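You operate a simulated robot arm through the tools that you are given. There is no shell and no other tool. Be economical: measure what you need, move in short steps, check, and stop when the job is done.

You run a simulated two-armed robot. Do the job below in one go: nothing can be reset, and whatever is moved stays where it is left.

## Task
Fetch the brass plug with the largest size on its label from the marked spot on the opener table and set it on top of the green driver. Then stack the 25 white cap from the packing table top on top of the 16 white cap. Then fetch the blue die spring from the drawer cabinet worktop and stand it on top of the green spring there. Then open the caps drawer. Keep to this order. Set down upright: blue die spring.

It is judged by the outcome, as a careful person would: the job done as asked, and still so three seconds after it is handed in. It fails if anything else is knocked over, pushed out of place, dropped, spilled or broken. Lids that push on must go on centred and level and be pressed home; caps that screw on are set level and turned clockwise until they are tight.

## Robot
Two 7-joint arms with two-finger parallel grippers on one trunk, on a base that drives. Base frame: it is fixed to the floor where the robot stands at the start and does not move with it; the origin is under the middle of the robot, x ahead of it, y to its left, z up; the surface under the hand at the start is at about z = 720. Units: mm, degrees, N and s.
The left shoulder is at the start at [71, 156, 1005], the right one opposite. Places, roughly: blue die spring (3x3x6 cm) [-4800, -2700, 900]; brass plug [500, -250, 750]; caps drawer [-4800, -2500, 700]; green driver (5x5x8 cm) [500, -200, 800]; green spring [-4750, -2750, 1000]; white cap [-5250, -2500, 750]. Payload 3.91 kg a hand.
Tool frame (each hand has its own): the origin (TCP) lies between the finger pads and is the grasp point; the fingertips stand 30 mm ahead of it; z points along the fingers, y is the line along which they close. Largest opening 110 mm; finger width 20, thickness 10; the body of the gripper, 48 by 112 mm, starts 55 mm behind the TCP.
Orientation is told as [roll, pitch, yaw] about the base's x, y, z axes, in that order, counted from this pose: with the fingers straight down and closing along the base's y, the tool's x points along the base's -x, its y along +y and its z along -z.

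## Interface
- The arms move only by the tool play_rows. It takes "left_steps", "right_steps" or both (then of equal length, played together; a hand with none holds still); each is a list of rows, each a list of 6 numbers: the shift along the base's x, y, z in units of 30 mm (1.0 is 30 mm), then the turn, a rotation vector about the base's x, y, z in units of 8 degrees (1.0 is 8 degrees). In form: [[dx, dy, dz, rx, ry, rz], ...]. A call has 1 to 20 rows; each row shifts and turns the commanded pose from where the row before left it. "left_grip" and "right_grip" are, for a hand that has rows, the finger opening in mm, from 0 to 110, set as the call begins (left out, the last holds). A call with a number of a shift or a turn outside -1 to 1 is refused whole. Each row takes 0.2 s and may step no farther than 50 mm and 8.6 degrees from the row before; otherwise, or with a gripper value out of range, the whole call is refused. Where a pose cannot be reached the arm comes as near as it can. A force on the tool above 40 N (or 10 N above the force at the start of the call, whichever is more), or a blocked arm, ends the call early, and 0.2 s more pass. Each finger travels about 108 mm/s and halts on what it meets, pressing with about 35 N; the grip force reading is that of the motor and also rises with nothing between the fingers. The clock runs only during rows and for 0.2 s after the last one: add rows that do not move to give the fingers time. It gives the time, the measured TCP pose, the force on the tool (base axes), the opening and the grip force at its end, in the units of the frame above (readings bear some noise), with the torque about the TCP (base axes, N m) and any sound that the robot's microphone picked up.
- Cameras (640 x 400 px; columns grow to the right, rows downward): "scene" is now at [130.2, -39.5, 1232.7]; the picture's right is [-0.44, -0.90, 0.00], its down [-0.51, 0.25, -0.83] and it looks along [0.74, -0.37, -0.56] (base axes); focal length 218 px, centre (320, 200). "left" rides on the left gripper at [72, -17, -103] in its tool frame; the picture's right is [0.23, 0.97, 0.00], its down [-0.76, 0.18, -0.62] and it looks along [-0.61, 0.14, 0.78] (tool axes); focal length 222 px, centre (320, 200). "right" rides on the right gripper at [72, 17, -103] in its tool frame; the picture's right is [-0.23, 0.97, 0.00], its down [-0.76, -0.18, -0.62] and it looks along [-0.61, -0.14, 0.78] (tool axes); focal length 222 px, centre (320, 200). There is no depth. A picture from a camera that has moved, and an enlarged one, comes with that camera's place and axes in the base frame and with its lens.
- grab_frame(camera): a new picture of that camera. No time passes.
- move_column(by): slides the trunk up (or, below 0, down) by that many mm; the arms and the scene camera ride with it, the base frame stays. It gives what a move gives, with no picture.
- roll_base(legs): drives the robot by 1 to 6 legs, each [ahead, left, turn to the left] in mm, mm and degrees, along the robot's own axes; the way and the turn of a leg run together, so that a leg with both is an arc; at most 1500 mm and 180 degrees a leg. The arms and the cameras ride along, it lands a little off, and it stops where it bumps. It gives what a move gives.
- turn_head(pan, tilt): turns the head with the scene camera to pan (to the left, within 86 degrees either way) and tilt (down, from -29 to 69), counted from straight ahead of the robot. It gives what a move gives.
- inspect(camera, box): a new picture of the part [left, top, right, bottom] of that camera's present view, enlarged. No time passes.
- hand_in(): hands the job in; it is judged then, once.

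Work in short steps. Places have to be worked out from the pictures, the camera data and where the tool is seen: move nearer, look again, correct. Check each grasp and each placing, and mend what went wrong. You have 165 turns and 138 pictures in all, those below and enlarged ones among them. Open the grippers and draw the arms clear of the work before you hand the job in, unless the task says otherwise.

The tools are called after "Request:" by a JSON object that holds its "fn" and its "kwargs". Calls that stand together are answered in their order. play_rows: Moves the arms, as the interface text tells. Its arguments: {"type":"object","properties":{"left_steps":{"type":"array"},"left_grip":{"type":"number"},"right_steps":{"type":"array"},"right_grip":{"type":"number"}},"required":[]} The other tools are called the same way: move_column (by) slides the trunk up or down; roll_base (legs) drives the base; turn_head (pan, tilt) turns the head that bears the scene camera; grab_frame (camera) takes a picture; inspect (camera, box) takes an enlarged picture of a part of a camera's view; hand_in () hands the job in.

At the start:

```text
t: 0.0
left_ee_pos: [880.6, 6.0, 1015.1]
left_ee_rot: [-0.1, 0.0, 0.1]
left_force: [0.0, -0.3, 0.1]
left_wrist_torque: [0.01, -0.01, 0.02]
left_grip_width: 110.2
left_grasp_force: 0.1
right_ee_pos: [597.2, -654.3, 1127.3]
right_ee_rot: [0.0, 0.0, 0.1]
right_force: [-0.1, -0.6, 0.1]
right_wrist_torque: [-0.02, 0.05, -0.01]
right_grip_width: 110.0
right_grasp_force: 0.1
trunk travel left (down, up): [-450.0, 490.0]
robot x, y, heading: [-0.9, 1.9, -0.3]
head pan, tilt: [-26.3, 34.4]
```

scene: 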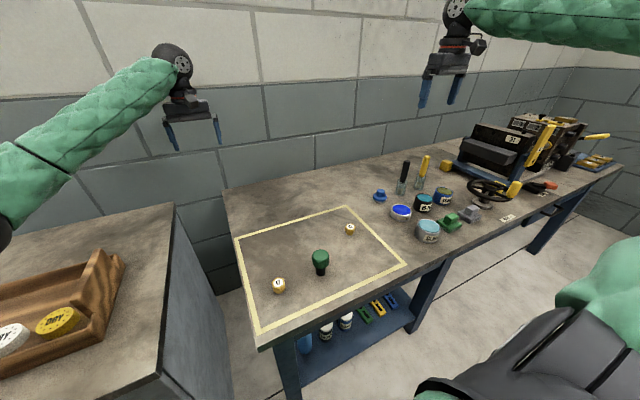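
right: 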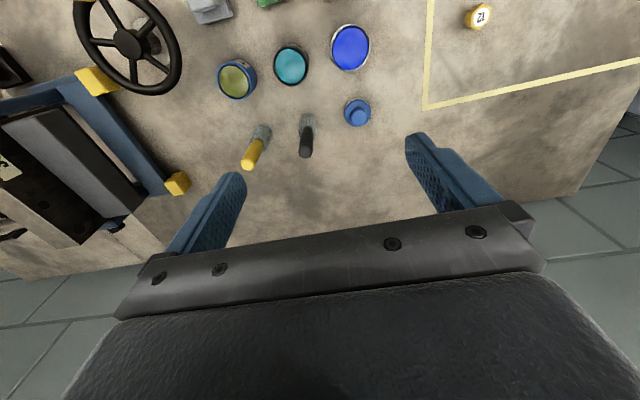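
left: 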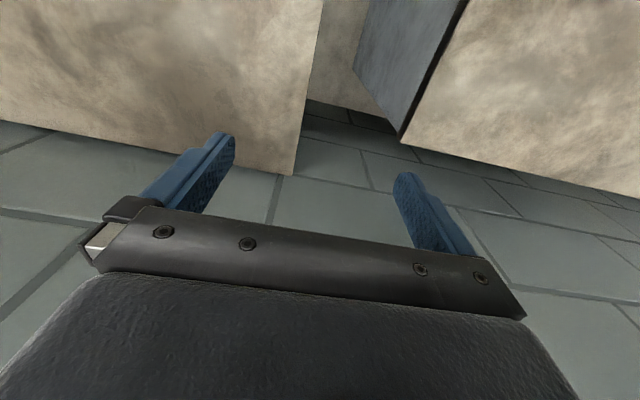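

The marked area on the opener table shows a green driver and two brass plugs. I'll enlarge that area to read the labels.

Request:
{"fn": "inspect", "kwargs": {"camera": "scene", "box": [230, 190, 410, 340]}}

Request:
{"fn": "inspect", "kwargs": {"camera": "scene", "box": [360, 140, 560, 260]}}

```text
2.67 times, centred on (320, 265) of scene
camera zoom: at [130.2, -39.5, 1232.7], right [-0.44, -0.9, 0.0], down [-0.51, 0.25, -0.83], along [0.74, -0.37, -0.56], focal length 581 px, centre (320, 27)
```

zoom: 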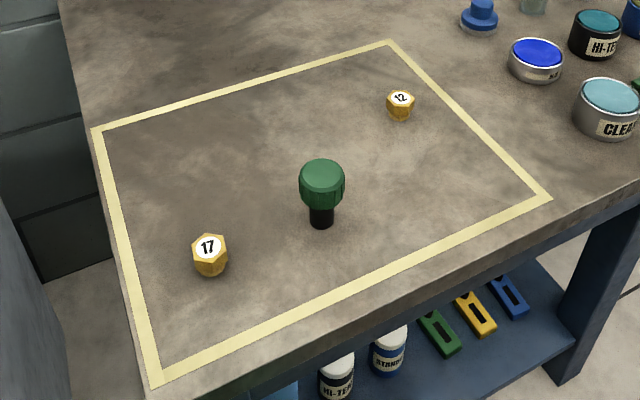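

```text
3.20 times, centred on (460, 200) of scene
camera zoom: at [130.2, -39.5, 1232.7], right [-0.44, -0.9, 0.0], down [-0.51, 0.25, -0.83], along [0.74, -0.37, -0.56], focal length 697 px, centre (-128, 200)
```

zoom: 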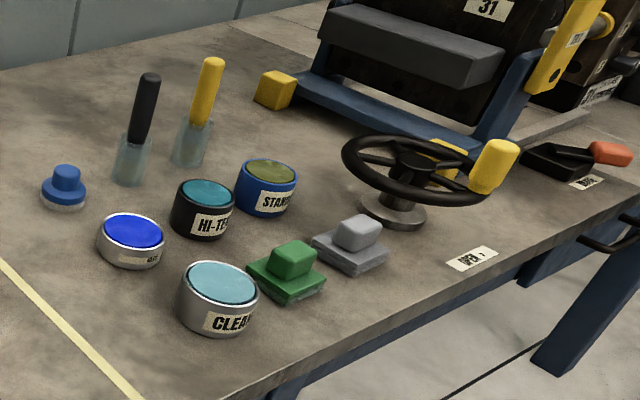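

Within the marked spot the plugs read 17 and 12, so I want the 17, near (480, -97). The driver is near (474, -214) with its top at about z 800. I'll back the base up a bit for reach.

Request:
{"fn": "roll_base", "kwargs": {"legs": [[-150, 0, 0]]}}

```text
t: 1.4
left_ee_pos: [728.0, 1.7, 1017.4]
left_ee_rot: [0.0, 0.0, -0.3]
left_force: [-0.8, -0.3, 0.7]
left_wrist_torque: [0.0, -0.04, 0.02]
left_grip_width: 110.1
left_grasp_force: 0.0
right_ee_pos: [440.1, -658.0, 1127.7]
right_ee_rot: [0.0, -0.1, -0.2]
right_force: [-0.9, 0.3, -0.5]
right_wrist_torque: [0.0, -0.03, 0.03]
right_grip_width: 109.6
right_grasp_force: 0.1
trunk travel left (down, up): [-450.0, 490.0]
robot x, y, heading: [-148.8, 2.9, -0.4]
head pan, tilt: [-26.3, 34.4]
```

Next I move the right hand above the plug and swing the left arm out of the way to the left.

Request:
{"fn": "play_rows", "kwargs": {"right_steps": [[0.07, 0.98, -0.31, 0, 0, 0], [0.07, 0.98, -0.31, 0, 0, 0], [0.07, 0.98, -0.31, 0, 0, 0], [0.07, 0.98, -0.31, 0, 0, 0], [0.07, 0.98, -0.31, 0, 0, 0], [0.07, 0.98, -0.31, 0, 0, 0], [0.07, 0.98, -0.31, 0, 0, 0], [0.07, 0.98, -0.31, 0, 0, 0], [0.07, 0.98, -0.31, 0, 0, 0], [0.07, 0.98, -0.31, 0, 0, 0], [0.07, 0.98, -0.31, 0, 0, 0], [0.07, 0.98, -0.31, 0, 0, 0], [0.07, 0.98, -0.31, 0, 0, 0], [0.07, 0.98, -0.31, 0, 0, 0], [0.07, 0.98, -0.31, 0, 0, 0], [0.07, 0.98, -0.31, 0, 0, 0], [0.07, 0.98, -0.31, 0, 0, 0], [0.07, 0.98, -0.31, 0, 0, 0], [0.07, 0.98, -0.31, 0, 0, 0]], "left_steps": [[-0.3, 0.6, 0.3, 0, 0, 0], [-0.3, 0.6, 0.3, 0, 0, 0], [-0.3, 0.6, 0.3, 0, 0, 0], [-0.3, 0.6, 0.3, 0, 0, 0], [-0.3, 0.6, 0.3, 0, 0, 0], [-0.3, 0.6, 0.3, 0, 0, 0], [-0.3, 0.6, 0.3, 0, 0, 0], [-0.3, 0.6, 0.3, 0, 0, 0], [-0.3, 0.6, 0.3, 0, 0, 0], [-0.3, 0.6, 0.3, 0, 0, 0], [-0.3, 0.6, 0.3, 0, 0, 0], [-0.3, 0.6, 0.3, 0, 0, 0], [-0.3, 0.6, 0.3, 0, 0, 0], [-0.3, 0.6, 0.3, 0, 0, 0], [-0.3, 0.6, 0.3, 0, 0, 0], [-0.3, 0.6, 0.3, 0, 0, 0], [-0.3, 0.6, 0.3, 0, 0, 0], [-0.3, 0.6, 0.3, 0, 0, 0], [-0.3, 0.6, 0.3, 0, 0, 0]]}}

Request:
{"fn": "grab_frame", "kwargs": {"camera": "right"}}

Request:
{"fn": "grab_frame", "kwargs": {"camera": "scene"}}

```text
t: 5.4
left_ee_pos: [556.1, 343.2, 1184.3]
left_ee_rot: [0.0, 0.1, -0.3]
left_force: [0.9, -0.7, 0.3]
left_wrist_torque: [-0.01, 0.05, 0.0]
left_grip_width: 110.1
left_grasp_force: 0.0
right_ee_pos: [482.9, -101.2, 948.5]
right_ee_rot: [0.0, -0.1, -0.5]
right_force: [-0.1, 0.2, 0.4]
right_wrist_torque: [0.02, 0.01, 0.01]
right_grip_width: 110.2
right_grasp_force: 0.1
trunk travel left (down, up): [-450.0, 490.0]
robot x, y, heading: [-149.9, 1.2, -0.3]
head pan, tilt: [-26.3, 34.4]
```

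```text
132 pictures are left
camera right: at [409.3, -82.9, 1053.7], right [0.23, 0.97, 0.0], down [0.76, -0.18, 0.62], along [0.61, -0.15, -0.78], focal length 222 px, centre (320, 200)
```

right: 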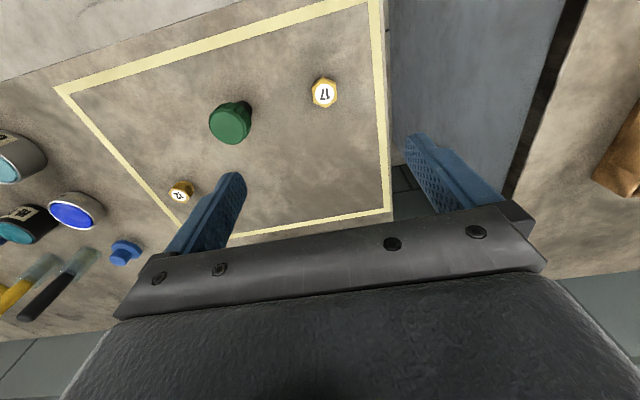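

```text
131 pictures are left
camera scene: at [-21.0, -39.3, 1232.6], right [-0.45, -0.89, 0.0], down [-0.51, 0.25, -0.83], along [0.74, -0.37, -0.56], focal length 218 px, centre (320, 200)
```

scene: 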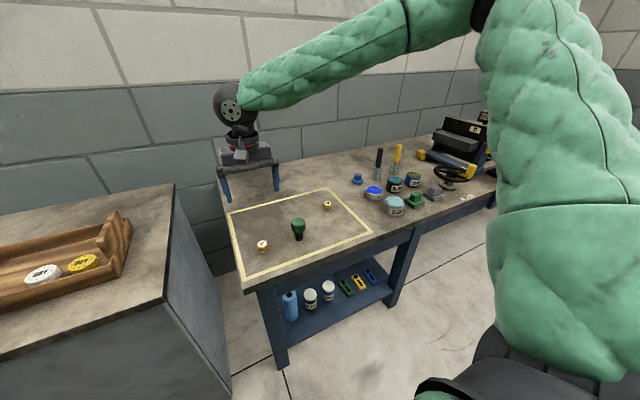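

The right camera puts the plug at about (481, -97) and the driver top at about (474, -207). I'll enlarge both for shape and orientation.

Request:
{"fn": "inspect", "kwargs": {"camera": "right", "box": [190, 60, 350, 160]}}

```text
4.00 times, centred on (270, 110) of right
camera zoom: at [409.3, -82.9, 1053.7], right [0.23, 0.97, 0.0], down [0.76, -0.18, 0.62], along [0.61, -0.15, -0.78], focal length 888 px, centre (520, 560)
```

zoom: 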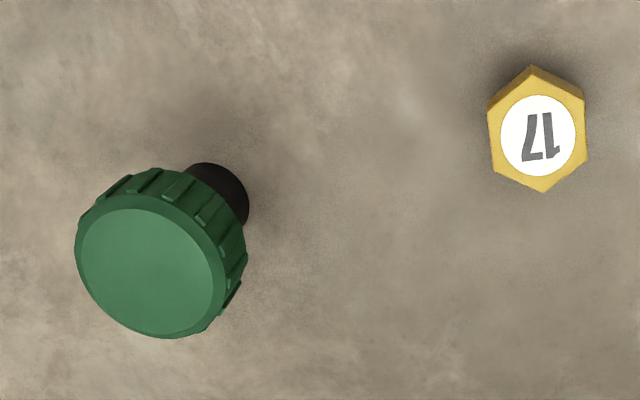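

The plug is an upright hexagon with flats about 30 mm apart and turned about -7°. I'll align yaw, narrow the grip to 70 and descend towards it.

Request:
{"fn": "play_rows", "kwargs": {"right_steps": [[-0.06, 0.17, 0, 0, 0, -0.82], [0, 0, -0.8, 0, 0, 0], [0, 0, -0.8, 0, 0, 0], [0, 0, -0.8, 0, 0, 0], [0, 0, -0.8, 0, 0, 0], [0, 0, -0.8, 0, 0, 0], [0, 0, -0.8, 0, 0, 0]], "right_grip": 70}}

Request:
{"fn": "grab_frame", "kwargs": {"camera": "right"}}

Request:
{"fn": "inspect", "kwargs": {"camera": "scene", "box": [220, 170, 380, 270]}}

```text
t: 7.0
left_ee_pos: [555.4, 343.6, 1185.3]
left_ee_rot: [0.0, 0.1, -0.3]
left_force: [-0.4, -0.9, -1.2]
left_wrist_torque: [0.01, 0.03, -0.02]
left_grip_width: 110.1
left_grasp_force: 0.1
right_ee_pos: [479.0, -93.8, 804.0]
right_ee_rot: [-0.1, 0.0, -6.9]
right_force: [0.1, -0.3, -0.5]
right_wrist_torque: [0.0, 0.02, -0.01]
right_grip_width: 69.9
right_grasp_force: 0.1
trunk travel left (down, up): [-450.0, 490.0]
robot x, y, heading: [-150.1, 0.8, -0.4]
head pan, tilt: [-26.3, 34.4]
```

```text
129 pictures are left
camera right: at [409.1, -69.7, 908.3], right [0.34, 0.94, 0.0], down [0.74, -0.27, 0.62], along [0.58, -0.21, -0.78], focal length 222 px, centre (320, 200)
```

right: 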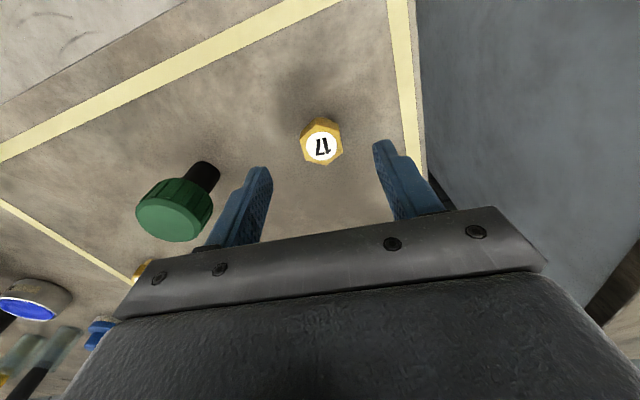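

```text
4.00 times, centred on (300, 220) of scene
camera zoom: at [-21.0, -39.6, 1232.7], right [-0.45, -0.89, 0.0], down [-0.51, 0.25, -0.83], along [0.74, -0.37, -0.56], focal length 871 px, centre (400, 120)
```

zoom: 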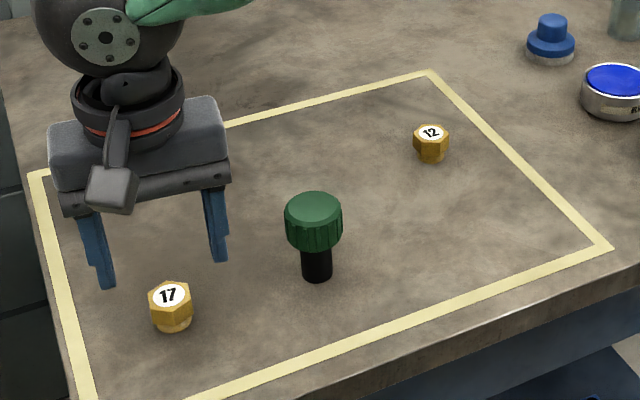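

The plug top looks to be at about z 750, a hex on a slimmer round foot, and the hand is centred over it. Descending to TCP z 757 and closing.

Request:
{"fn": "play_rows", "kwargs": {"right_steps": [[0, -0.02, -0.8, 0, 0, 0], [0, -0.02, -0.77, 0, 0, 0], [0, 0, 0, 0, 0, 0]]}}

Request:
{"fn": "inspect", "kwargs": {"camera": "scene", "box": [220, 190, 340, 265]}}

Request:
{"fn": "grab_frame", "kwargs": {"camera": "right"}}

```text
t: 7.8
left_ee_pos: [555.7, 343.1, 1184.7]
left_ee_rot: [-0.1, 0.0, -0.3]
left_force: [-0.3, 0.2, -0.1]
left_wrist_torque: [-0.01, -0.01, -0.01]
left_grip_width: 110.3
left_grasp_force: 0.0
right_ee_pos: [479.5, -95.7, 758.5]
right_ee_rot: [0.0, 0.0, -6.9]
right_force: [-0.7, -0.4, 0.2]
right_wrist_torque: [0.0, -0.03, 0.0]
right_grip_width: 70.1
right_grasp_force: 0.0
trunk travel left (down, up): [-450.0, 490.0]
robot x, y, heading: [-149.7, 2.6, -0.4]
head pan, tilt: [-26.3, 34.4]
```

```text
5.33 times, centred on (280, 228) of scene
camera zoom: at [-21.6, -39.3, 1232.7], right [-0.45, -0.89, 0.0], down [-0.5, 0.25, -0.83], along [0.74, -0.37, -0.56], focal length 1162 px, centre (533, 53)
```

zoom: 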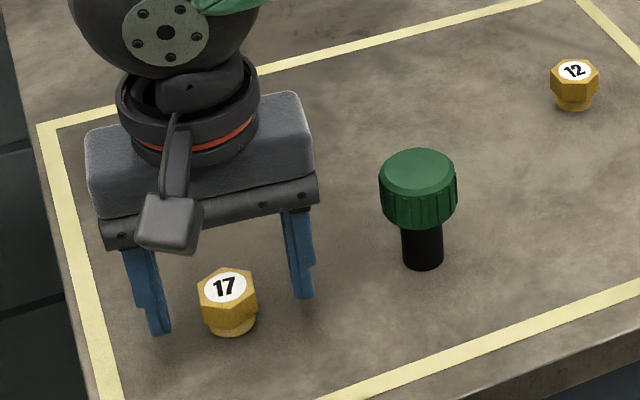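

```text
126 pictures are left
camera right: at [408.6, -70.3, 863.2], right [0.34, 0.94, 0.0], down [0.73, -0.27, 0.62], along [0.59, -0.21, -0.78], focal length 222 px, centre (320, 200)
```

right: 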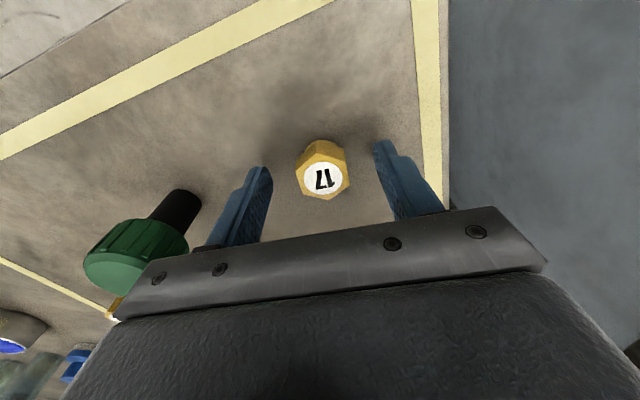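

The plug sits centred between the fingers, so I'll close on it.

Request:
{"fn": "play_rows", "kwargs": {"right_steps": [[0, 0.05, 0, 0, 0, 0], [0, 0, 0, 0, 0, 0], [0, 0, 0, 0, 0, 0], [0, 0, 0, 0, 0, 0]], "right_grip": 0}}

Request:
{"fn": "play_rows", "kwargs": {"right_steps": [[0, 0, 1, 0, 0, 0], [0, 0, 1, 0, 0, 0], [0, 0, 1, 0, 0, 0], [0, 0, 0.5, 0, 0, 0], [0, 0, 0, 0, 0, 0]]}}

Request:
{"fn": "grab_frame", "kwargs": {"camera": "right"}}

Request:
{"fn": "inspect", "kwargs": {"camera": "scene", "box": [220, 160, 340, 265]}}

```text
t: 8.8
left_ee_pos: [555.4, 343.8, 1186.0]
left_ee_rot: [0.0, 0.1, -0.4]
left_force: [-0.5, -0.6, -0.4]
left_wrist_torque: [-0.02, 0.01, 0.01]
left_grip_width: 109.9
left_grasp_force: 0.1
right_ee_pos: [478.3, -92.7, 758.8]
right_ee_rot: [0.0, -0.1, -6.9]
right_force: [1.6, -0.5, 0.9]
right_wrist_torque: [-0.01, 0.0, 0.03]
right_grip_width: 34.5
right_grasp_force: 34.9
trunk travel left (down, up): [-450.0, 490.0]
robot x, y, heading: [-152.6, -3.1, -0.1]
head pan, tilt: [-26.3, 34.4]
```

```text
t: 10.0
left_ee_pos: [555.6, 342.8, 1185.1]
left_ee_rot: [0.1, 0.0, -0.3]
left_force: [-0.7, -0.1, -0.3]
left_wrist_torque: [0.01, -0.01, -0.01]
left_grip_width: 110.2
left_grasp_force: 0.1
right_ee_pos: [478.8, -93.1, 865.3]
right_ee_rot: [0.0, -0.1, -6.9]
right_force: [-0.3, 0.0, -0.2]
right_wrist_torque: [0.01, -0.02, -0.04]
right_grip_width: 34.5
right_grasp_force: 34.7
trunk travel left (down, up): [-450.0, 490.0]
robot x, y, heading: [-151.9, 0.0, -0.2]
head pan, tilt: [-26.3, 34.4]
```

```text
125 pictures are left
camera right: at [409.1, -68.6, 970.5], right [0.34, 0.94, 0.0], down [0.73, -0.27, 0.62], along [0.59, -0.21, -0.78], focal length 222 px, centre (320, 200)
```

right: 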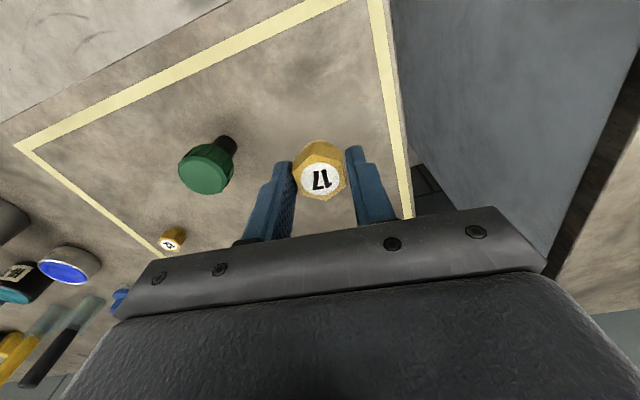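

```text
3.81 times, centred on (280, 212) of scene
camera zoom: at [-21.5, -39.5, 1232.7], right [-0.45, -0.89, 0.0], down [-0.5, 0.25, -0.83], along [0.74, -0.37, -0.56], focal length 830 px, centre (472, 152)
```

zoom: 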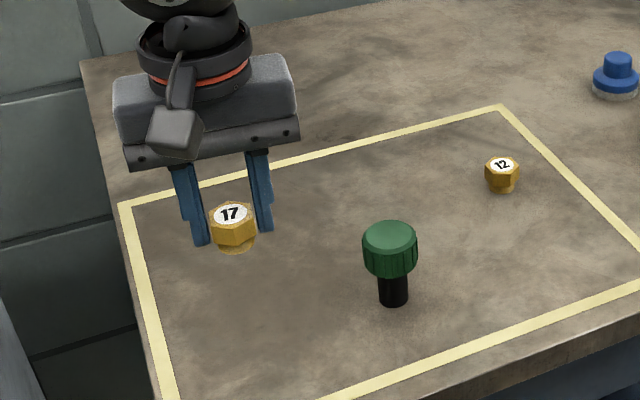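

The plug is held. I'll carry it over the driver, staying high, and check the alignment.

Request:
{"fn": "play_rows", "kwargs": {"right_steps": [[-0.04, -0.97, 0.3, 0, 0, 0], [-0.04, -0.97, 0.3, 0, 0, 0], [-0.04, -0.97, 0.3, 0, 0, 0], [-0.04, -0.97, 0.3, 0, 0, 0], [0, 0, 0, 0, 0, 0]]}}

Request:
{"fn": "inspect", "kwargs": {"camera": "right", "box": [220, 60, 420, 185]}}

Request:
{"fn": "inspect", "kwargs": {"camera": "scene", "box": [230, 165, 350, 240]}}

```text
t: 11.2
left_ee_pos: [555.3, 342.5, 1183.6]
left_ee_rot: [0.0, 0.1, -0.3]
left_force: [0.1, 0.1, 0.0]
left_wrist_torque: [-0.03, 0.02, 0.0]
left_grip_width: 110.0
left_grasp_force: 0.1
right_ee_pos: [476.8, -211.4, 901.6]
right_ee_rot: [-0.1, 0.0, -6.9]
right_force: [0.0, 0.9, -1.2]
right_wrist_torque: [0.0, -0.03, 0.0]
right_grip_width: 34.5
right_grasp_force: 35.0
trunk travel left (down, up): [-450.0, 490.0]
robot x, y, heading: [-152.0, -0.4, -0.4]
head pan, tilt: [-26.3, 34.4]
```

```text
3.20 times, centred on (320, 122) of right
camera zoom: at [406.3, -186.1, 1006.4], right [0.34, 0.94, 0.0], down [0.74, -0.27, 0.62], along [0.59, -0.21, -0.78], focal length 711 px, centre (320, 448)
```

zoom: 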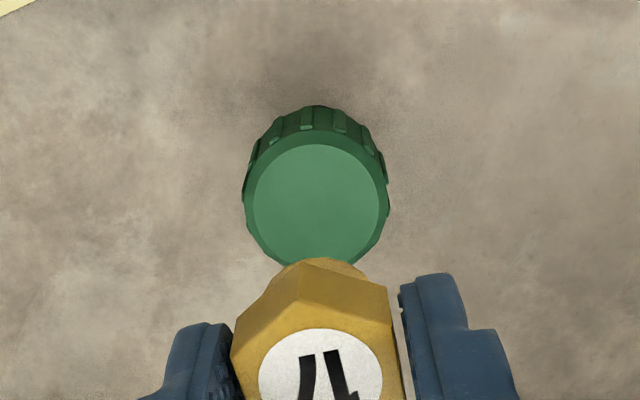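

```text
5.33 times, centred on (290, 202) of scene
camera zoom: at [-21.0, -39.0, 1232.6], right [-0.45, -0.89, 0.0], down [-0.51, 0.25, -0.83], along [0.74, -0.37, -0.56], focal length 1162 px, centre (480, 187)
```

zoom: 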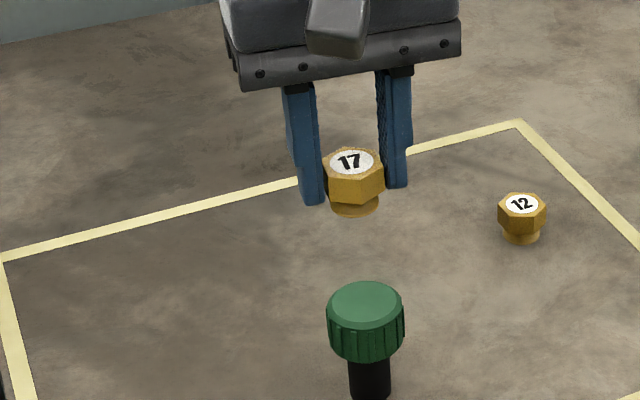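

The driver top works out at about (476.7, -211.4), directly under the hand. I'll lower most of the way and then creep down.

Request:
{"fn": "play_rows", "kwargs": {"right_steps": [[0.03, 0, -0.6, 0, 0, 0], [0, 0, -0.6, 0, 0, 0], [0, 0, -0.5, 0, 0, 0], [0, 0, 0, 0, 0, 0]]}}

Request:
{"fn": "inspect", "kwargs": {"camera": "scene", "box": [250, 185, 350, 250]}}

Request:
{"fn": "inspect", "kwargs": {"camera": "right", "box": [220, 80, 420, 205]}}

```text
t: 12.2
left_ee_pos: [555.3, 342.3, 1185.4]
left_ee_rot: [0.0, 0.0, -0.3]
left_force: [-0.1, -0.3, 0.1]
left_wrist_torque: [0.03, -0.01, -0.01]
left_grip_width: 109.9
left_grasp_force: 0.2
right_ee_pos: [474.2, -211.8, 849.3]
right_ee_rot: [0.0, 0.1, -6.9]
right_force: [0.0, -0.4, -0.2]
right_wrist_torque: [-0.04, -0.01, -0.01]
right_grip_width: 34.5
right_grasp_force: 35.1
trunk travel left (down, up): [-450.0, 490.0]
robot x, y, heading: [-151.9, -2.5, -0.5]
head pan, tilt: [-26.3, 34.4]
```

```text
6.15 times, centred on (300, 218) of scene
camera zoom: at [-21.8, -39.6, 1232.8], right [-0.45, -0.89, 0.0], down [-0.5, 0.25, -0.83], along [0.74, -0.37, -0.56], focal length 1340 px, centre (443, 92)
```

zoom: 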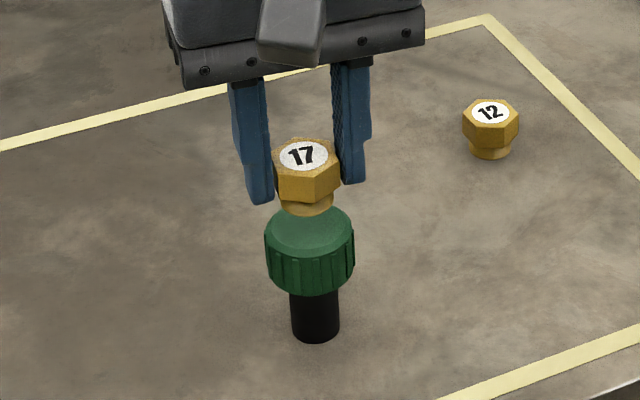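

```text
3.20 times, centred on (320, 142) of right
camera zoom: at [404.2, -187.2, 954.0], right [0.34, 0.94, 0.0], down [0.73, -0.27, 0.62], along [0.59, -0.21, -0.78], focal length 711 px, centre (320, 384)
```

zoom: 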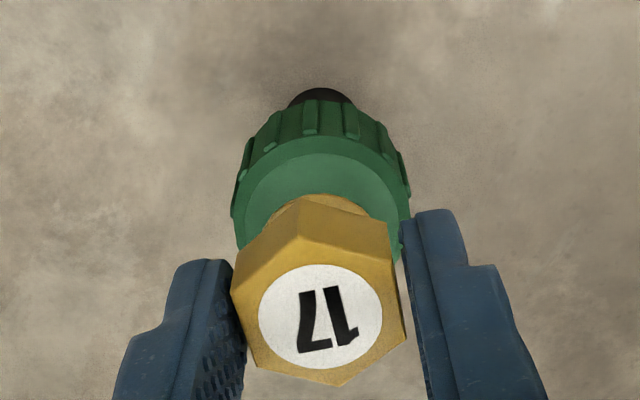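

The plug and driver line up to within about 3 mm, with roughly 12 mm left to go. I'll lower in small steps and watch the force.

Request:
{"fn": "play_rows", "kwargs": {"right_steps": [[0.04, 0, -0.15, 0, 0, 0], [0, 0, -0.1, 0, 0, 0], [0, 0, 0, 0, 0, 0]]}}

Request:
{"fn": "inspect", "kwargs": {"camera": "scene", "box": [270, 195, 330, 245]}}

```text
t: 13.0
left_ee_pos: [555.6, 343.7, 1184.8]
left_ee_rot: [0.0, 0.0, -0.2]
left_force: [-0.8, -0.3, 0.3]
left_wrist_torque: [-0.01, 0.0, 0.01]
left_grip_width: 109.9
left_grasp_force: 0.0
right_ee_pos: [476.3, -210.2, 841.8]
right_ee_rot: [0.0, 0.1, -6.9]
right_force: [-0.4, -0.9, -0.2]
right_wrist_torque: [0.0, 0.0, 0.02]
right_grip_width: 34.7
right_grasp_force: 34.7
trunk travel left (down, up): [-450.0, 490.0]
robot x, y, heading: [-150.3, -1.5, -0.4]
head pan, tilt: [-26.3, 34.4]
```

```text
8.00 times, centred on (300, 220) of scene
camera zoom: at [-21.4, -39.5, 1232.7], right [-0.45, -0.89, 0.0], down [-0.5, 0.25, -0.83], along [0.74, -0.37, -0.56], focal length 1742 px, centre (480, 40)
```

zoom: 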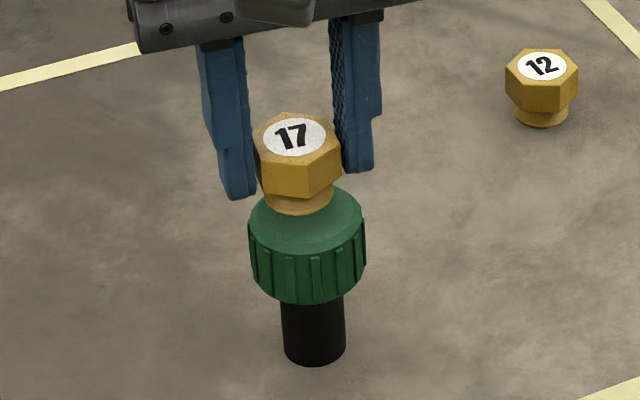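

Clear of contact still. I'll nudge y by -2 mm and keep creeping down in 2 mm steps.

Request:
{"fn": "play_rows", "kwargs": {"right_steps": [[0, -0.06, -0.07, 0, 0, 0], [0, 0, -0.07, 0, 0, 0], [0, 0, 0, 0, 0, 0]]}}

Request:
{"fn": "inspect", "kwargs": {"camera": "scene", "box": [270, 195, 330, 245]}}

Request:
{"fn": "inspect", "kwargs": {"camera": "right", "box": [220, 80, 420, 205]}}

```text
t: 13.8
left_ee_pos: [555.7, 342.6, 1185.0]
left_ee_rot: [0.0, -0.1, -0.4]
left_force: [-0.4, 0.0, -0.3]
left_wrist_torque: [0.0, -0.02, -0.03]
left_grip_width: 110.2
left_grasp_force: 0.2
right_ee_pos: [477.5, -212.7, 837.0]
right_ee_rot: [0.0, 0.0, -6.9]
right_force: [0.0, 0.1, -0.3]
right_wrist_torque: [0.02, 0.01, 0.02]
right_grip_width: 34.6
right_grasp_force: 34.4
trunk travel left (down, up): [-450.0, 490.0]
robot x, y, heading: [-152.6, 3.8, -0.2]
head pan, tilt: [-26.3, 34.4]
```

```text
8.00 times, centred on (300, 220) of scene
camera zoom: at [-21.4, -39.6, 1232.7], right [-0.45, -0.89, 0.0], down [-0.5, 0.25, -0.83], along [0.74, -0.37, -0.56], focal length 1742 px, centre (480, 40)
```

zoom: 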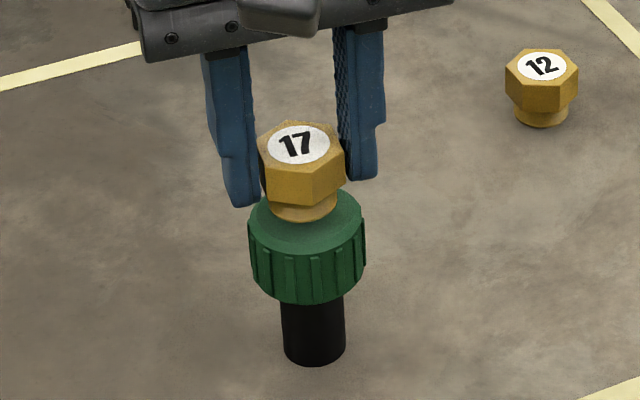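

```text
3.20 times, centred on (320, 142) of right
camera zoom: at [406.5, -187.1, 942.0], right [0.34, 0.94, 0.0], down [0.73, -0.27, 0.62], along [0.59, -0.21, -0.78], focal length 711 px, centre (320, 384)
```

zoom: 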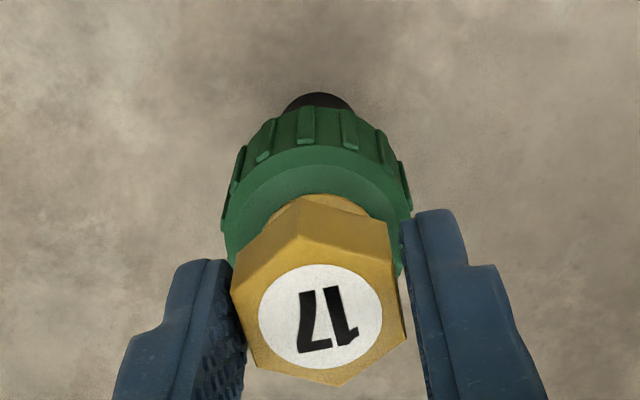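

Alignment is still good and there's no contact. I'll keep lowering.

Request:
{"fn": "play_rows", "kwargs": {"right_steps": [[0, 0, -0.07, 0, 0, 0], [0, 0, -0.06, 0, 0, 0], [0, 0, 0, 0, 0, 0]]}}

Request:
{"fn": "inspect", "kwargs": {"camera": "scene", "box": [270, 195, 330, 245]}}

```text
t: 14.6
left_ee_pos: [557.2, 343.2, 1185.7]
left_ee_rot: [0.0, 0.0, -0.3]
left_force: [-0.1, 0.0, -0.5]
left_wrist_torque: [0.04, -0.04, 0.0]
left_grip_width: 110.0
left_grasp_force: 0.0
right_ee_pos: [478.0, -213.3, 833.5]
right_ee_rot: [0.0, 0.0, -6.9]
right_force: [1.2, -0.2, -2.2]
right_wrist_torque: [-0.03, 0.0, -0.03]
right_grip_width: 34.4
right_grasp_force: 35.1
trunk travel left (down, up): [-450.0, 490.0]
robot x, y, heading: [-151.4, 2.5, -0.3]
head pan, tilt: [-26.3, 34.4]
```

```text
8.00 times, centred on (300, 220) of scene
camera zoom: at [-21.4, -39.5, 1232.7], right [-0.45, -0.89, 0.0], down [-0.5, 0.25, -0.83], along [0.74, -0.37, -0.56], focal length 1742 px, centre (480, 40)
```

zoom: 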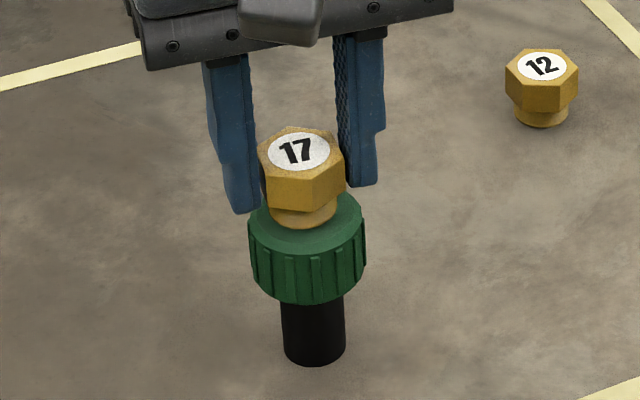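

Still no firm contact, so 2 mm more.

Request:
{"fn": "play_rows", "kwargs": {"right_steps": [[-0.03, 0, -0.05, 0, 0, 0], [0, 0, -0.05, 0, 0, 0], [0, 0, 0, 0, 0, 0]]}}

Request:
{"fn": "inspect", "kwargs": {"camera": "scene", "box": [270, 195, 330, 245]}}

```text
t: 15.4
left_ee_pos: [555.7, 342.9, 1183.6]
left_ee_rot: [0.0, 0.0, -0.2]
left_force: [-0.2, 0.4, 0.6]
left_wrist_torque: [-0.03, 0.0, 0.0]
left_grip_width: 110.2
left_grasp_force: 0.1
right_ee_pos: [477.3, -213.7, 830.8]
right_ee_rot: [0.0, 0.0, -7.0]
right_force: [0.5, 0.4, -1.4]
right_wrist_torque: [0.01, -0.03, -0.01]
right_grip_width: 34.6
right_grasp_force: 35.4
trunk travel left (down, up): [-450.0, 490.0]
robot x, y, heading: [-152.9, 1.0, -0.1]
head pan, tilt: [-26.3, 34.4]
```

```text
8.00 times, centred on (300, 220) of scene
camera zoom: at [-21.4, -39.5, 1232.7], right [-0.45, -0.89, 0.0], down [-0.5, 0.25, -0.83], along [0.74, -0.37, -0.56], focal length 1742 px, centre (480, 40)
```

zoom: 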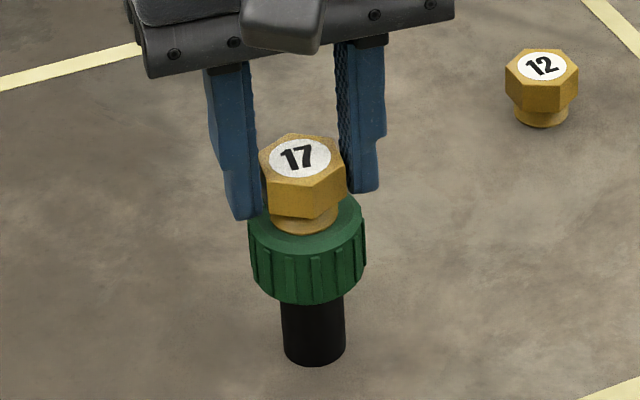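

Request:
{"fn": "play_rows", "kwargs": {"right_steps": [[0, 0, -0.05, 0, 0, 0], [0, 0, -0.05, 0, 0, 0], [0, 0, 0, 0, 0, 0]]}}

Request:
{"fn": "inspect", "kwargs": {"camera": "scene", "box": [270, 195, 330, 245]}}

```text
t: 16.2
left_ee_pos: [553.5, 343.8, 1186.0]
left_ee_rot: [0.0, 0.0, -0.3]
left_force: [0.6, 0.1, 0.0]
left_wrist_torque: [-0.01, 0.0, 0.0]
left_grip_width: 109.9
left_grasp_force: 0.2
right_ee_pos: [475.0, -212.2, 829.4]
right_ee_rot: [0.0, -0.2, -7.0]
right_force: [3.9, -2.2, 26.8]
right_wrist_torque: [-0.04, -0.16, 0.02]
right_grip_width: 34.8
right_grasp_force: 34.9
trunk travel left (down, up): [-450.0, 490.0]
robot x, y, heading: [-150.0, 3.2, -0.4]
head pan, tilt: [-26.3, 34.4]
```

```text
8.00 times, centred on (300, 220) of scene
camera zoom: at [-22.7, -39.1, 1233.1], right [-0.45, -0.89, 0.0], down [-0.5, 0.25, -0.83], along [0.74, -0.37, -0.56], focal length 1742 px, centre (480, 40)
```

zoom: 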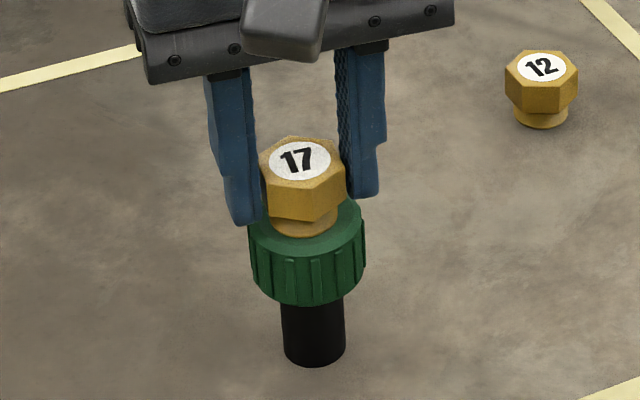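

Contact at 27 N with the plug centred on the head. I'll ease up slightly, open, and look.

Request:
{"fn": "play_rows", "kwargs": {"right_steps": [[0, 0, 0.03, 0, 0, 0], [0, 0, 0, 0, 0, 0]]}}

Request:
{"fn": "play_rows", "kwargs": {"right_steps": [[0, 0, 0, 0, 0, 0], [0, 0, 0, 0, 0, 0], [0, 0, 0, 0, 0, 0]], "right_grip": 60}}

Request:
{"fn": "inspect", "kwargs": {"camera": "scene", "box": [270, 195, 330, 245]}}

```text
t: 16.8
left_ee_pos: [553.6, 343.4, 1185.9]
left_ee_rot: [0.0, 0.0, -0.4]
left_force: [-0.8, -0.5, 1.0]
left_wrist_torque: [-0.02, 0.02, 0.0]
left_grip_width: 110.0
left_grasp_force: 0.0
right_ee_pos: [475.3, -211.9, 829.2]
right_ee_rot: [0.1, 0.1, -6.9]
right_force: [3.5, -1.2, 16.6]
right_wrist_torque: [0.0, -0.24, -0.03]
right_grip_width: 34.5
right_grasp_force: 35.0
trunk travel left (down, up): [-450.0, 490.0]
robot x, y, heading: [-151.8, 0.1, -0.1]
head pan, tilt: [-26.3, 34.4]
```

```text
t: 17.6
left_ee_pos: [555.7, 343.5, 1184.8]
left_ee_rot: [0.0, 0.0, -0.3]
left_force: [0.0, -0.4, 0.1]
left_wrist_torque: [0.0, 0.02, -0.01]
left_grip_width: 110.0
left_grasp_force: 0.0
right_ee_pos: [476.4, -212.4, 828.4]
right_ee_rot: [0.0, 0.1, -6.9]
right_force: [-0.5, 0.3, 0.1]
right_wrist_torque: [-0.01, 0.0, 0.0]
right_grip_width: 59.8
right_grasp_force: 0.1
trunk travel left (down, up): [-450.0, 490.0]
robot x, y, heading: [-151.5, -0.1, -0.1]
head pan, tilt: [-26.3, 34.4]
```

```text
8.00 times, centred on (300, 220) of scene
camera zoom: at [-21.6, -39.4, 1232.7], right [-0.45, -0.89, 0.0], down [-0.5, 0.25, -0.83], along [0.74, -0.37, -0.56], focal length 1742 px, centre (480, 40)
```

zoom: 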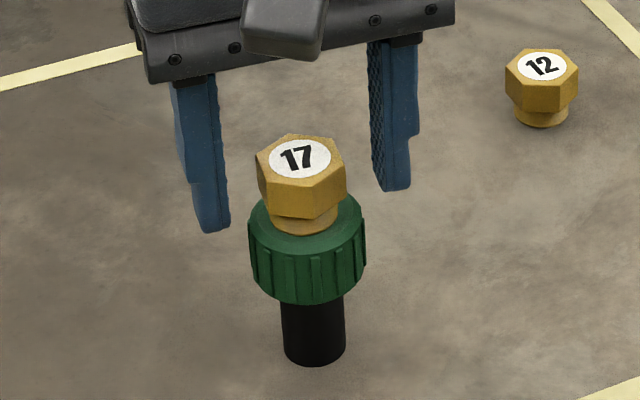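

The plug has been released and stands on the driver. I'll raise the hand straight up and check from both cameras.

Request:
{"fn": "play_rows", "kwargs": {"right_steps": [[0, 0, 0.5, 0, 0, 0], [0, 0, 0.8, 0, 0, 0], [0, 0, 1, 0, 0, 0], [0, 0, 1, 0, 0, 0], [0, 0, 1, 0, 0, 0], [0, 0, 1, 0, 0, 0], [0, 0, 0, 0, 0, 0]]}}

Request:
{"fn": "inspect", "kwargs": {"camera": "scene", "box": [270, 195, 330, 245]}}

Request:
{"fn": "inspect", "kwargs": {"camera": "right", "box": [220, 80, 420, 205]}}

```text
t: 19.2
left_ee_pos: [555.0, 342.8, 1184.3]
left_ee_rot: [-0.1, 0.0, -0.4]
left_force: [0.8, -0.2, -0.5]
left_wrist_torque: [0.02, 0.06, 0.01]
left_grip_width: 110.0
left_grasp_force: 0.0
right_ee_pos: [476.9, -212.6, 985.4]
right_ee_rot: [-0.1, 0.0, -7.0]
right_force: [0.6, -0.9, -0.8]
right_wrist_torque: [0.01, 0.03, -0.03]
right_grip_width: 60.3
right_grasp_force: 0.1
trunk travel left (down, up): [-450.0, 490.0]
robot x, y, heading: [-154.4, -3.9, -0.5]
head pan, tilt: [-26.3, 34.4]
```

```text
8.00 times, centred on (300, 220) of scene
camera zoom: at [-21.0, -39.5, 1232.6], right [-0.45, -0.89, 0.0], down [-0.51, 0.25, -0.83], along [0.74, -0.37, -0.56], focal length 1742 px, centre (480, 40)
```

zoom: 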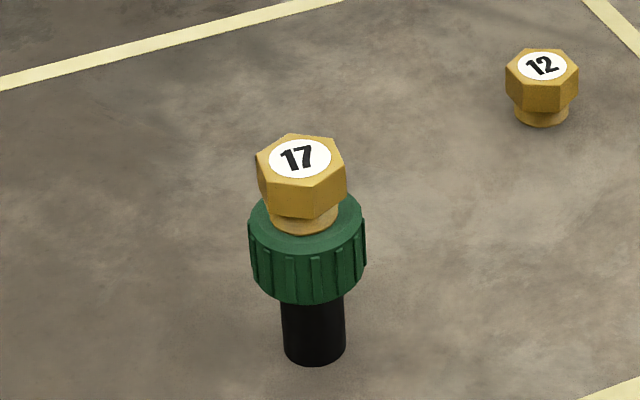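

```text
3.20 times, centred on (320, 142) of right
camera zoom: at [407.6, -186.9, 1090.8], right [0.34, 0.94, 0.0], down [0.74, -0.27, 0.62], along [0.58, -0.21, -0.78], focal length 711 px, centre (320, 384)
```

zoom: 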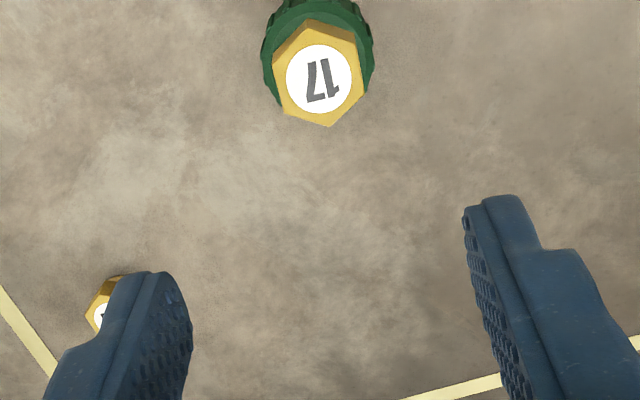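

The plug sits well on the driver. Next I tuck both arms in and back away to look for the packing table.

Request:
{"fn": "play_rows", "kwargs": {"right_steps": [[-0.5, -0.66, 0.9, 0, 0, 0.87], [-0.94, -0.66, 0.7, 0, 0, 0], [-0.94, -0.66, 0.7, 0, 0, 0], [-0.94, -0.66, 0.7, 0, 0, 0], [-0.94, -0.66, 0.7, 0, 0, 0], [-0.94, -0.66, 0.7, 0, 0, 0], [-0.94, -0.66, 0.7, 0, 0, 0]], "left_steps": [[-1, 0, 0, 0, 0, 0], [-1, 0, 0, 0, 0, 0], [-1, 0, 0, 0, 0, 0], [-1, 0, 0, 0, 0, 0], [-1, 0, 0, 0, 0, 0], [-1, 0, 0, 0, 0, 0], [-1, 0, 0, 0, 0, 0]]}}

Request:
{"fn": "roll_base", "kwargs": {"legs": [[-400, 0, 0]]}}

Request:
{"fn": "turn_head", "kwargs": {"pan": -80, "tilt": 15}}

Request:
{"fn": "grab_frame", "kwargs": {"camera": "scene"}}

```text
t: 20.8
left_ee_pos: [345.1, 345.0, 1188.4]
left_ee_rot: [0.0, -0.1, -0.3]
left_force: [-0.9, 0.4, 0.8]
left_wrist_torque: [0.01, -0.02, 0.0]
left_grip_width: 109.9
left_grasp_force: 0.0
right_ee_pos: [289.1, -352.7, 1141.3]
right_ee_rot: [0.0, -0.1, 0.0]
right_force: [-0.7, -0.6, 0.5]
right_wrist_torque: [0.0, -0.04, -0.02]
right_grip_width: 59.7
right_grasp_force: 0.0
trunk travel left (down, up): [-450.0, 490.0]
robot x, y, heading: [-152.2, 1.1, -0.5]
head pan, tilt: [-26.3, 34.4]
```

```text
t: 22.6
left_ee_pos: [112.5, 348.7, 1187.4]
left_ee_rot: [-0.1, -0.1, 0.0]
left_force: [0.1, 0.3, -0.3]
left_wrist_torque: [0.0, 0.04, -0.03]
left_grip_width: 109.8
left_grasp_force: 0.2
right_ee_pos: [59.5, -349.6, 1141.9]
right_ee_rot: [0.0, -0.1, 0.4]
right_force: [-0.1, -0.4, -0.5]
right_wrist_torque: [-0.01, 0.03, -0.01]
right_grip_width: 60.0
right_grasp_force: 0.1
trunk travel left (down, up): [-450.0, 490.0]
robot x, y, heading: [-383.3, 0.7, -0.2]
head pan, tilt: [-26.3, 34.4]
stopped in leg 1: the robot was blocked; the commanded pose is now the measured one
```

```text
t: 23.8
left_ee_pos: [112.3, 349.0, 1188.0]
left_ee_rot: [-0.1, -0.1, 0.0]
left_force: [0.7, 0.9, -0.3]
left_wrist_torque: [-0.01, 0.01, 0.02]
left_grip_width: 109.9
left_grasp_force: 0.0
right_ee_pos: [61.3, -350.7, 1141.6]
right_ee_rot: [0.0, -0.1, 0.3]
right_force: [0.2, -0.5, 0.1]
right_wrist_torque: [0.01, 0.0, 0.0]
right_grip_width: 59.8
right_grasp_force: 0.1
trunk travel left (down, up): [-450.0, 490.0]
robot x, y, heading: [-384.0, 3.5, -0.0]
head pan, tilt: [-80.0, 15.0]
```

```text
110 pictures are left
camera scene: at [-318.5, -90.8, 1263.7], right [-0.98, -0.17, 0.0], down [-0.04, 0.26, -0.97], along [0.17, -0.95, -0.26], focal length 218 px, centre (320, 200)
```

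scene: 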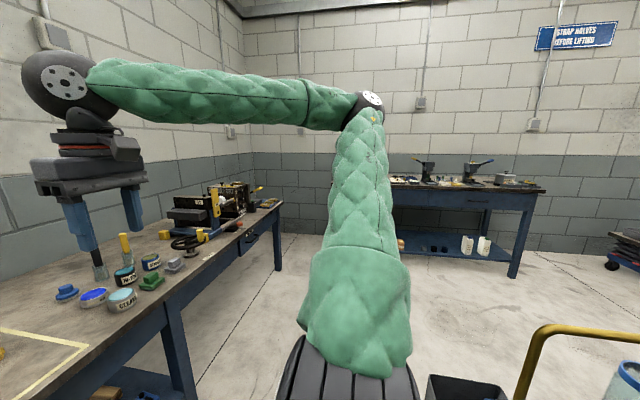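

The base bumped something behind. I'll ease forward 60 mm, then look around to both sides.

Request:
{"fn": "roll_base", "kwargs": {"legs": [[60, 0, 0]]}}

Request:
{"fn": "turn_head", "kwargs": {"pan": -86, "tilt": 50}}

Request:
{"fn": "grab_frame", "kwargs": {"camera": "scene"}}

Request:
{"fn": "turn_head", "kwargs": {"pan": 86, "tilt": 40}}

Request:
{"fn": "grab_frame", "kwargs": {"camera": "scene"}}

```text
t: 24.8
left_ee_pos: [176.8, 348.3, 1185.6]
left_ee_rot: [0.0, 0.0, -0.1]
left_force: [0.7, 0.2, -0.7]
left_wrist_torque: [0.02, 0.07, 0.02]
left_grip_width: 110.0
left_grasp_force: 0.0
right_ee_pos: [122.6, -350.4, 1140.2]
right_ee_rot: [0.0, 0.1, 0.3]
right_force: [0.2, -0.1, 0.2]
right_wrist_torque: [0.01, 0.02, 0.03]
right_grip_width: 59.7
right_grasp_force: 0.1
trunk travel left (down, up): [-450.0, 490.0]
robot x, y, heading: [-320.9, 3.6, -0.1]
head pan, tilt: [-80.0, 15.0]
```

```text
t: 25.8
left_ee_pos: [174.6, 348.2, 1187.1]
left_ee_rot: [0.0, 0.0, 0.0]
left_force: [0.6, 0.7, -0.8]
left_wrist_torque: [-0.02, 0.01, 0.0]
left_grip_width: 110.3
left_grasp_force: 0.1
right_ee_pos: [118.4, -350.7, 1141.3]
right_ee_rot: [0.0, -0.1, 0.3]
right_force: [0.5, -1.7, -0.1]
right_wrist_torque: [0.02, 0.01, -0.01]
right_grip_width: 60.0
right_grasp_force: 0.1
trunk travel left (down, up): [-450.0, 490.0]
robot x, y, heading: [-323.5, -0.9, -0.3]
head pan, tilt: [-85.9, 50.0]
```

```text
109 pictures are left
camera scene: at [-267.7, -75.9, 1210.1], right [-1.0, -0.07, 0.0], down [-0.05, 0.76, -0.64], along [0.04, -0.64, -0.77], focal length 218 px, centre (320, 200)
```

scene: 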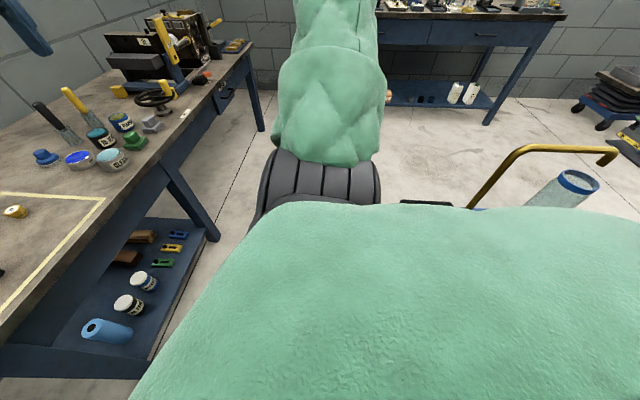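

```text
t: 28.4
left_ee_pos: [175.3, 348.0, 1187.6]
left_ee_rot: [0.0, 0.0, -0.1]
left_force: [-0.7, -0.4, 0.6]
left_wrist_torque: [0.0, 0.04, -0.02]
left_grip_width: 109.6
left_grasp_force: 0.0
right_ee_pos: [120.0, -350.6, 1141.0]
right_ee_rot: [0.0, -0.1, 0.3]
right_force: [-0.3, 0.6, 0.0]
right_wrist_torque: [0.0, -0.03, 0.0]
right_grip_width: 59.9
right_grasp_force: 0.0
trunk travel left (down, up): [-450.0, 490.0]
robot x, y, heading: [-323.5, 1.3, -0.5]
head pan, tilt: [85.9, 40.0]
```

```text
108 pictures are left
camera scene: at [-266.6, 85.8, 1224.2], right [1.0, -0.07, 0.0], down [-0.05, -0.64, -0.77], along [0.06, 0.76, -0.64], focal length 218 px, centre (320, 200)
```

scene: 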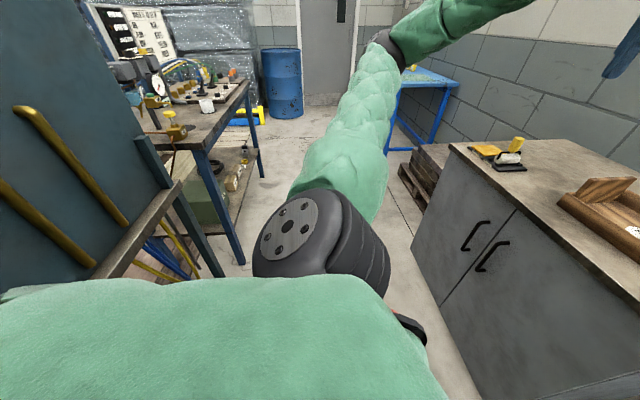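

The left-rear is blocked by a panel and a cart stands right-rear, at about x < -680 and y around -500. There's open floor to the right, so I'll move forward a little and strafe that way.

Request:
{"fn": "roll_base", "kwargs": {"legs": [[90, 0, 0], [0, -800, 0]]}}

Request:
{"fn": "turn_head", "kwargs": {"pan": -86, "tilt": 25}}

Request:
{"fn": "grab_frame", "kwargs": {"camera": "scene"}}

```text
t: 33.3
left_ee_pos: [262.3, -428.9, 1188.0]
left_ee_rot: [0.0, -0.1, 0.3]
left_force: [0.3, -0.2, 0.5]
left_wrist_torque: [0.0, 0.0, 0.02]
left_grip_width: 110.1
left_grasp_force: 0.0
right_ee_pos: [212.4, -1127.6, 1142.3]
right_ee_rot: [0.0, -0.1, 0.7]
right_force: [-0.3, -0.3, -0.8]
right_wrist_torque: [0.01, -0.01, -0.02]
right_grip_width: 59.9
right_grasp_force: 0.1
trunk travel left (down, up): [-450.0, 490.0]
robot x, y, heading: [-230.5, -778.8, 0.2]
head pan, tilt: [85.9, 40.0]
```

```text
t: 35.9
left_ee_pos: [261.5, -428.4, 1187.2]
left_ee_rot: [0.0, 0.0, 0.3]
left_force: [1.3, 0.3, 0.1]
left_wrist_torque: [0.02, -0.02, 0.0]
left_grip_width: 110.2
left_grasp_force: 0.0
right_ee_pos: [212.6, -1127.5, 1142.0]
right_ee_rot: [0.1, -0.1, 0.7]
right_force: [0.6, -0.2, -0.4]
right_wrist_torque: [-0.02, -0.01, -0.01]
right_grip_width: 60.1
right_grasp_force: 0.0
trunk travel left (down, up): [-450.0, 490.0]
robot x, y, heading: [-235.0, -780.2, 0.3]
head pan, tilt: [-85.9, 25.0]
```

```text
107 pictures are left
camera scene: at [-175.9, -870.5, 1247.5], right [-1.0, -0.08, 0.0], down [-0.03, 0.42, -0.91], along [0.07, -0.9, -0.42], focal length 218 px, centre (320, 200)
```

scene: 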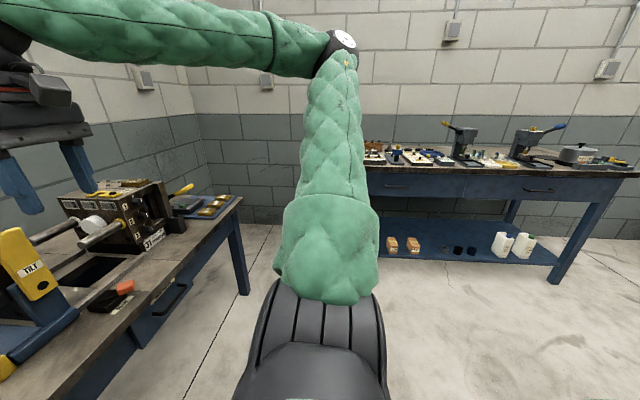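

Strafing a bit further, then turning right in place to face the -x side of the room.

Request:
{"fn": "roll_base", "kwargs": {"legs": [[0, -350, 0], [0, 0, -170]]}}

Request:
{"fn": "turn_head", "kwargs": {"pan": 0, "tilt": 15}}

Request:
{"fn": "grab_frame", "kwargs": {"camera": "scene"}}

```text
t: 45.2
left_ee_pos: [-674.4, -1540.3, 1186.5]
left_ee_rot: [0.1, -0.1, -171.6]
left_force: [0.5, -0.5, 0.3]
left_wrist_torque: [-0.03, 0.0, -0.01]
left_grip_width: 109.9
left_grasp_force: 0.0
right_ee_pos: [-720.9, -841.8, 1141.5]
right_ee_rot: [0.1, -0.1, -171.4]
right_force: [0.9, 0.0, 0.8]
right_wrist_torque: [-0.02, 0.02, 0.01]
right_grip_width: 60.2
right_grasp_force: 0.0
trunk travel left (down, up): [-450.0, 490.0]
robot x, y, heading: [-233.5, -1127.6, -171.6]
head pan, tilt: [-85.9, 25.0]
```

```text
t: 46.8
left_ee_pos: [-673.9, -1540.8, 1186.4]
left_ee_rot: [0.0, 0.0, -171.6]
left_force: [-0.3, 0.4, 0.4]
left_wrist_torque: [0.04, 0.0, 0.02]
left_grip_width: 110.2
left_grasp_force: 0.0
right_ee_pos: [-722.7, -841.3, 1140.5]
right_ee_rot: [-0.1, -0.1, -171.3]
right_force: [0.8, -0.4, -0.8]
right_wrist_torque: [-0.02, 0.02, 0.02]
right_grip_width: 59.8
right_grasp_force: 0.0
trunk travel left (down, up): [-450.0, 490.0]
robot x, y, heading: [-231.6, -1124.5, -171.6]
head pan, tilt: [0.0, 15.0]
```

```text
106 pictures are left
camera scene: at [-373.8, -1145.4, 1263.7], right [-0.14, 0.99, 0.0], down [0.26, 0.04, -0.97], along [-0.96, -0.14, -0.26], focal length 218 px, centre (320, 200)
```

scene: 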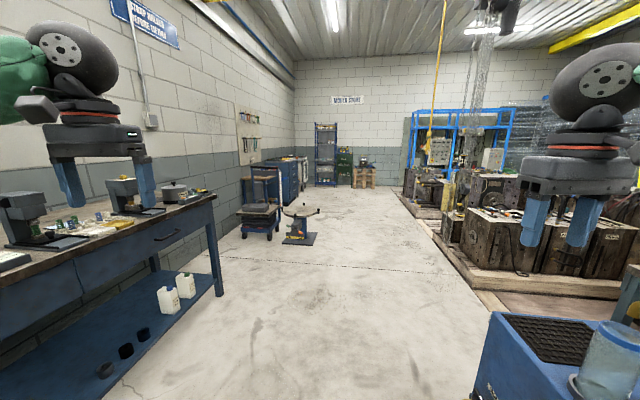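

The blue cabinets stand along the left wall ahead. I'll enlarge that area.

Request:
{"fn": "inspect", "kwargs": {"camera": "scene", "box": [220, 100, 440, 250]}}

```text
2.67 times, centred on (330, 175) of scene
camera zoom: at [-373.8, -1145.4, 1263.7], right [-0.14, 0.99, 0.0], down [0.26, 0.04, -0.97], along [-0.96, -0.14, -0.26], focal length 581 px, centre (293, 267)
```

zoom: 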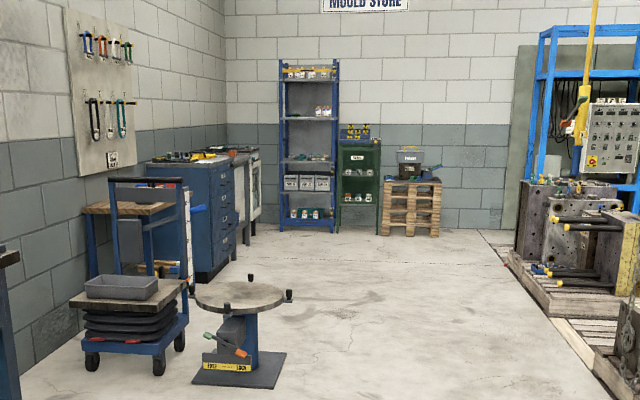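

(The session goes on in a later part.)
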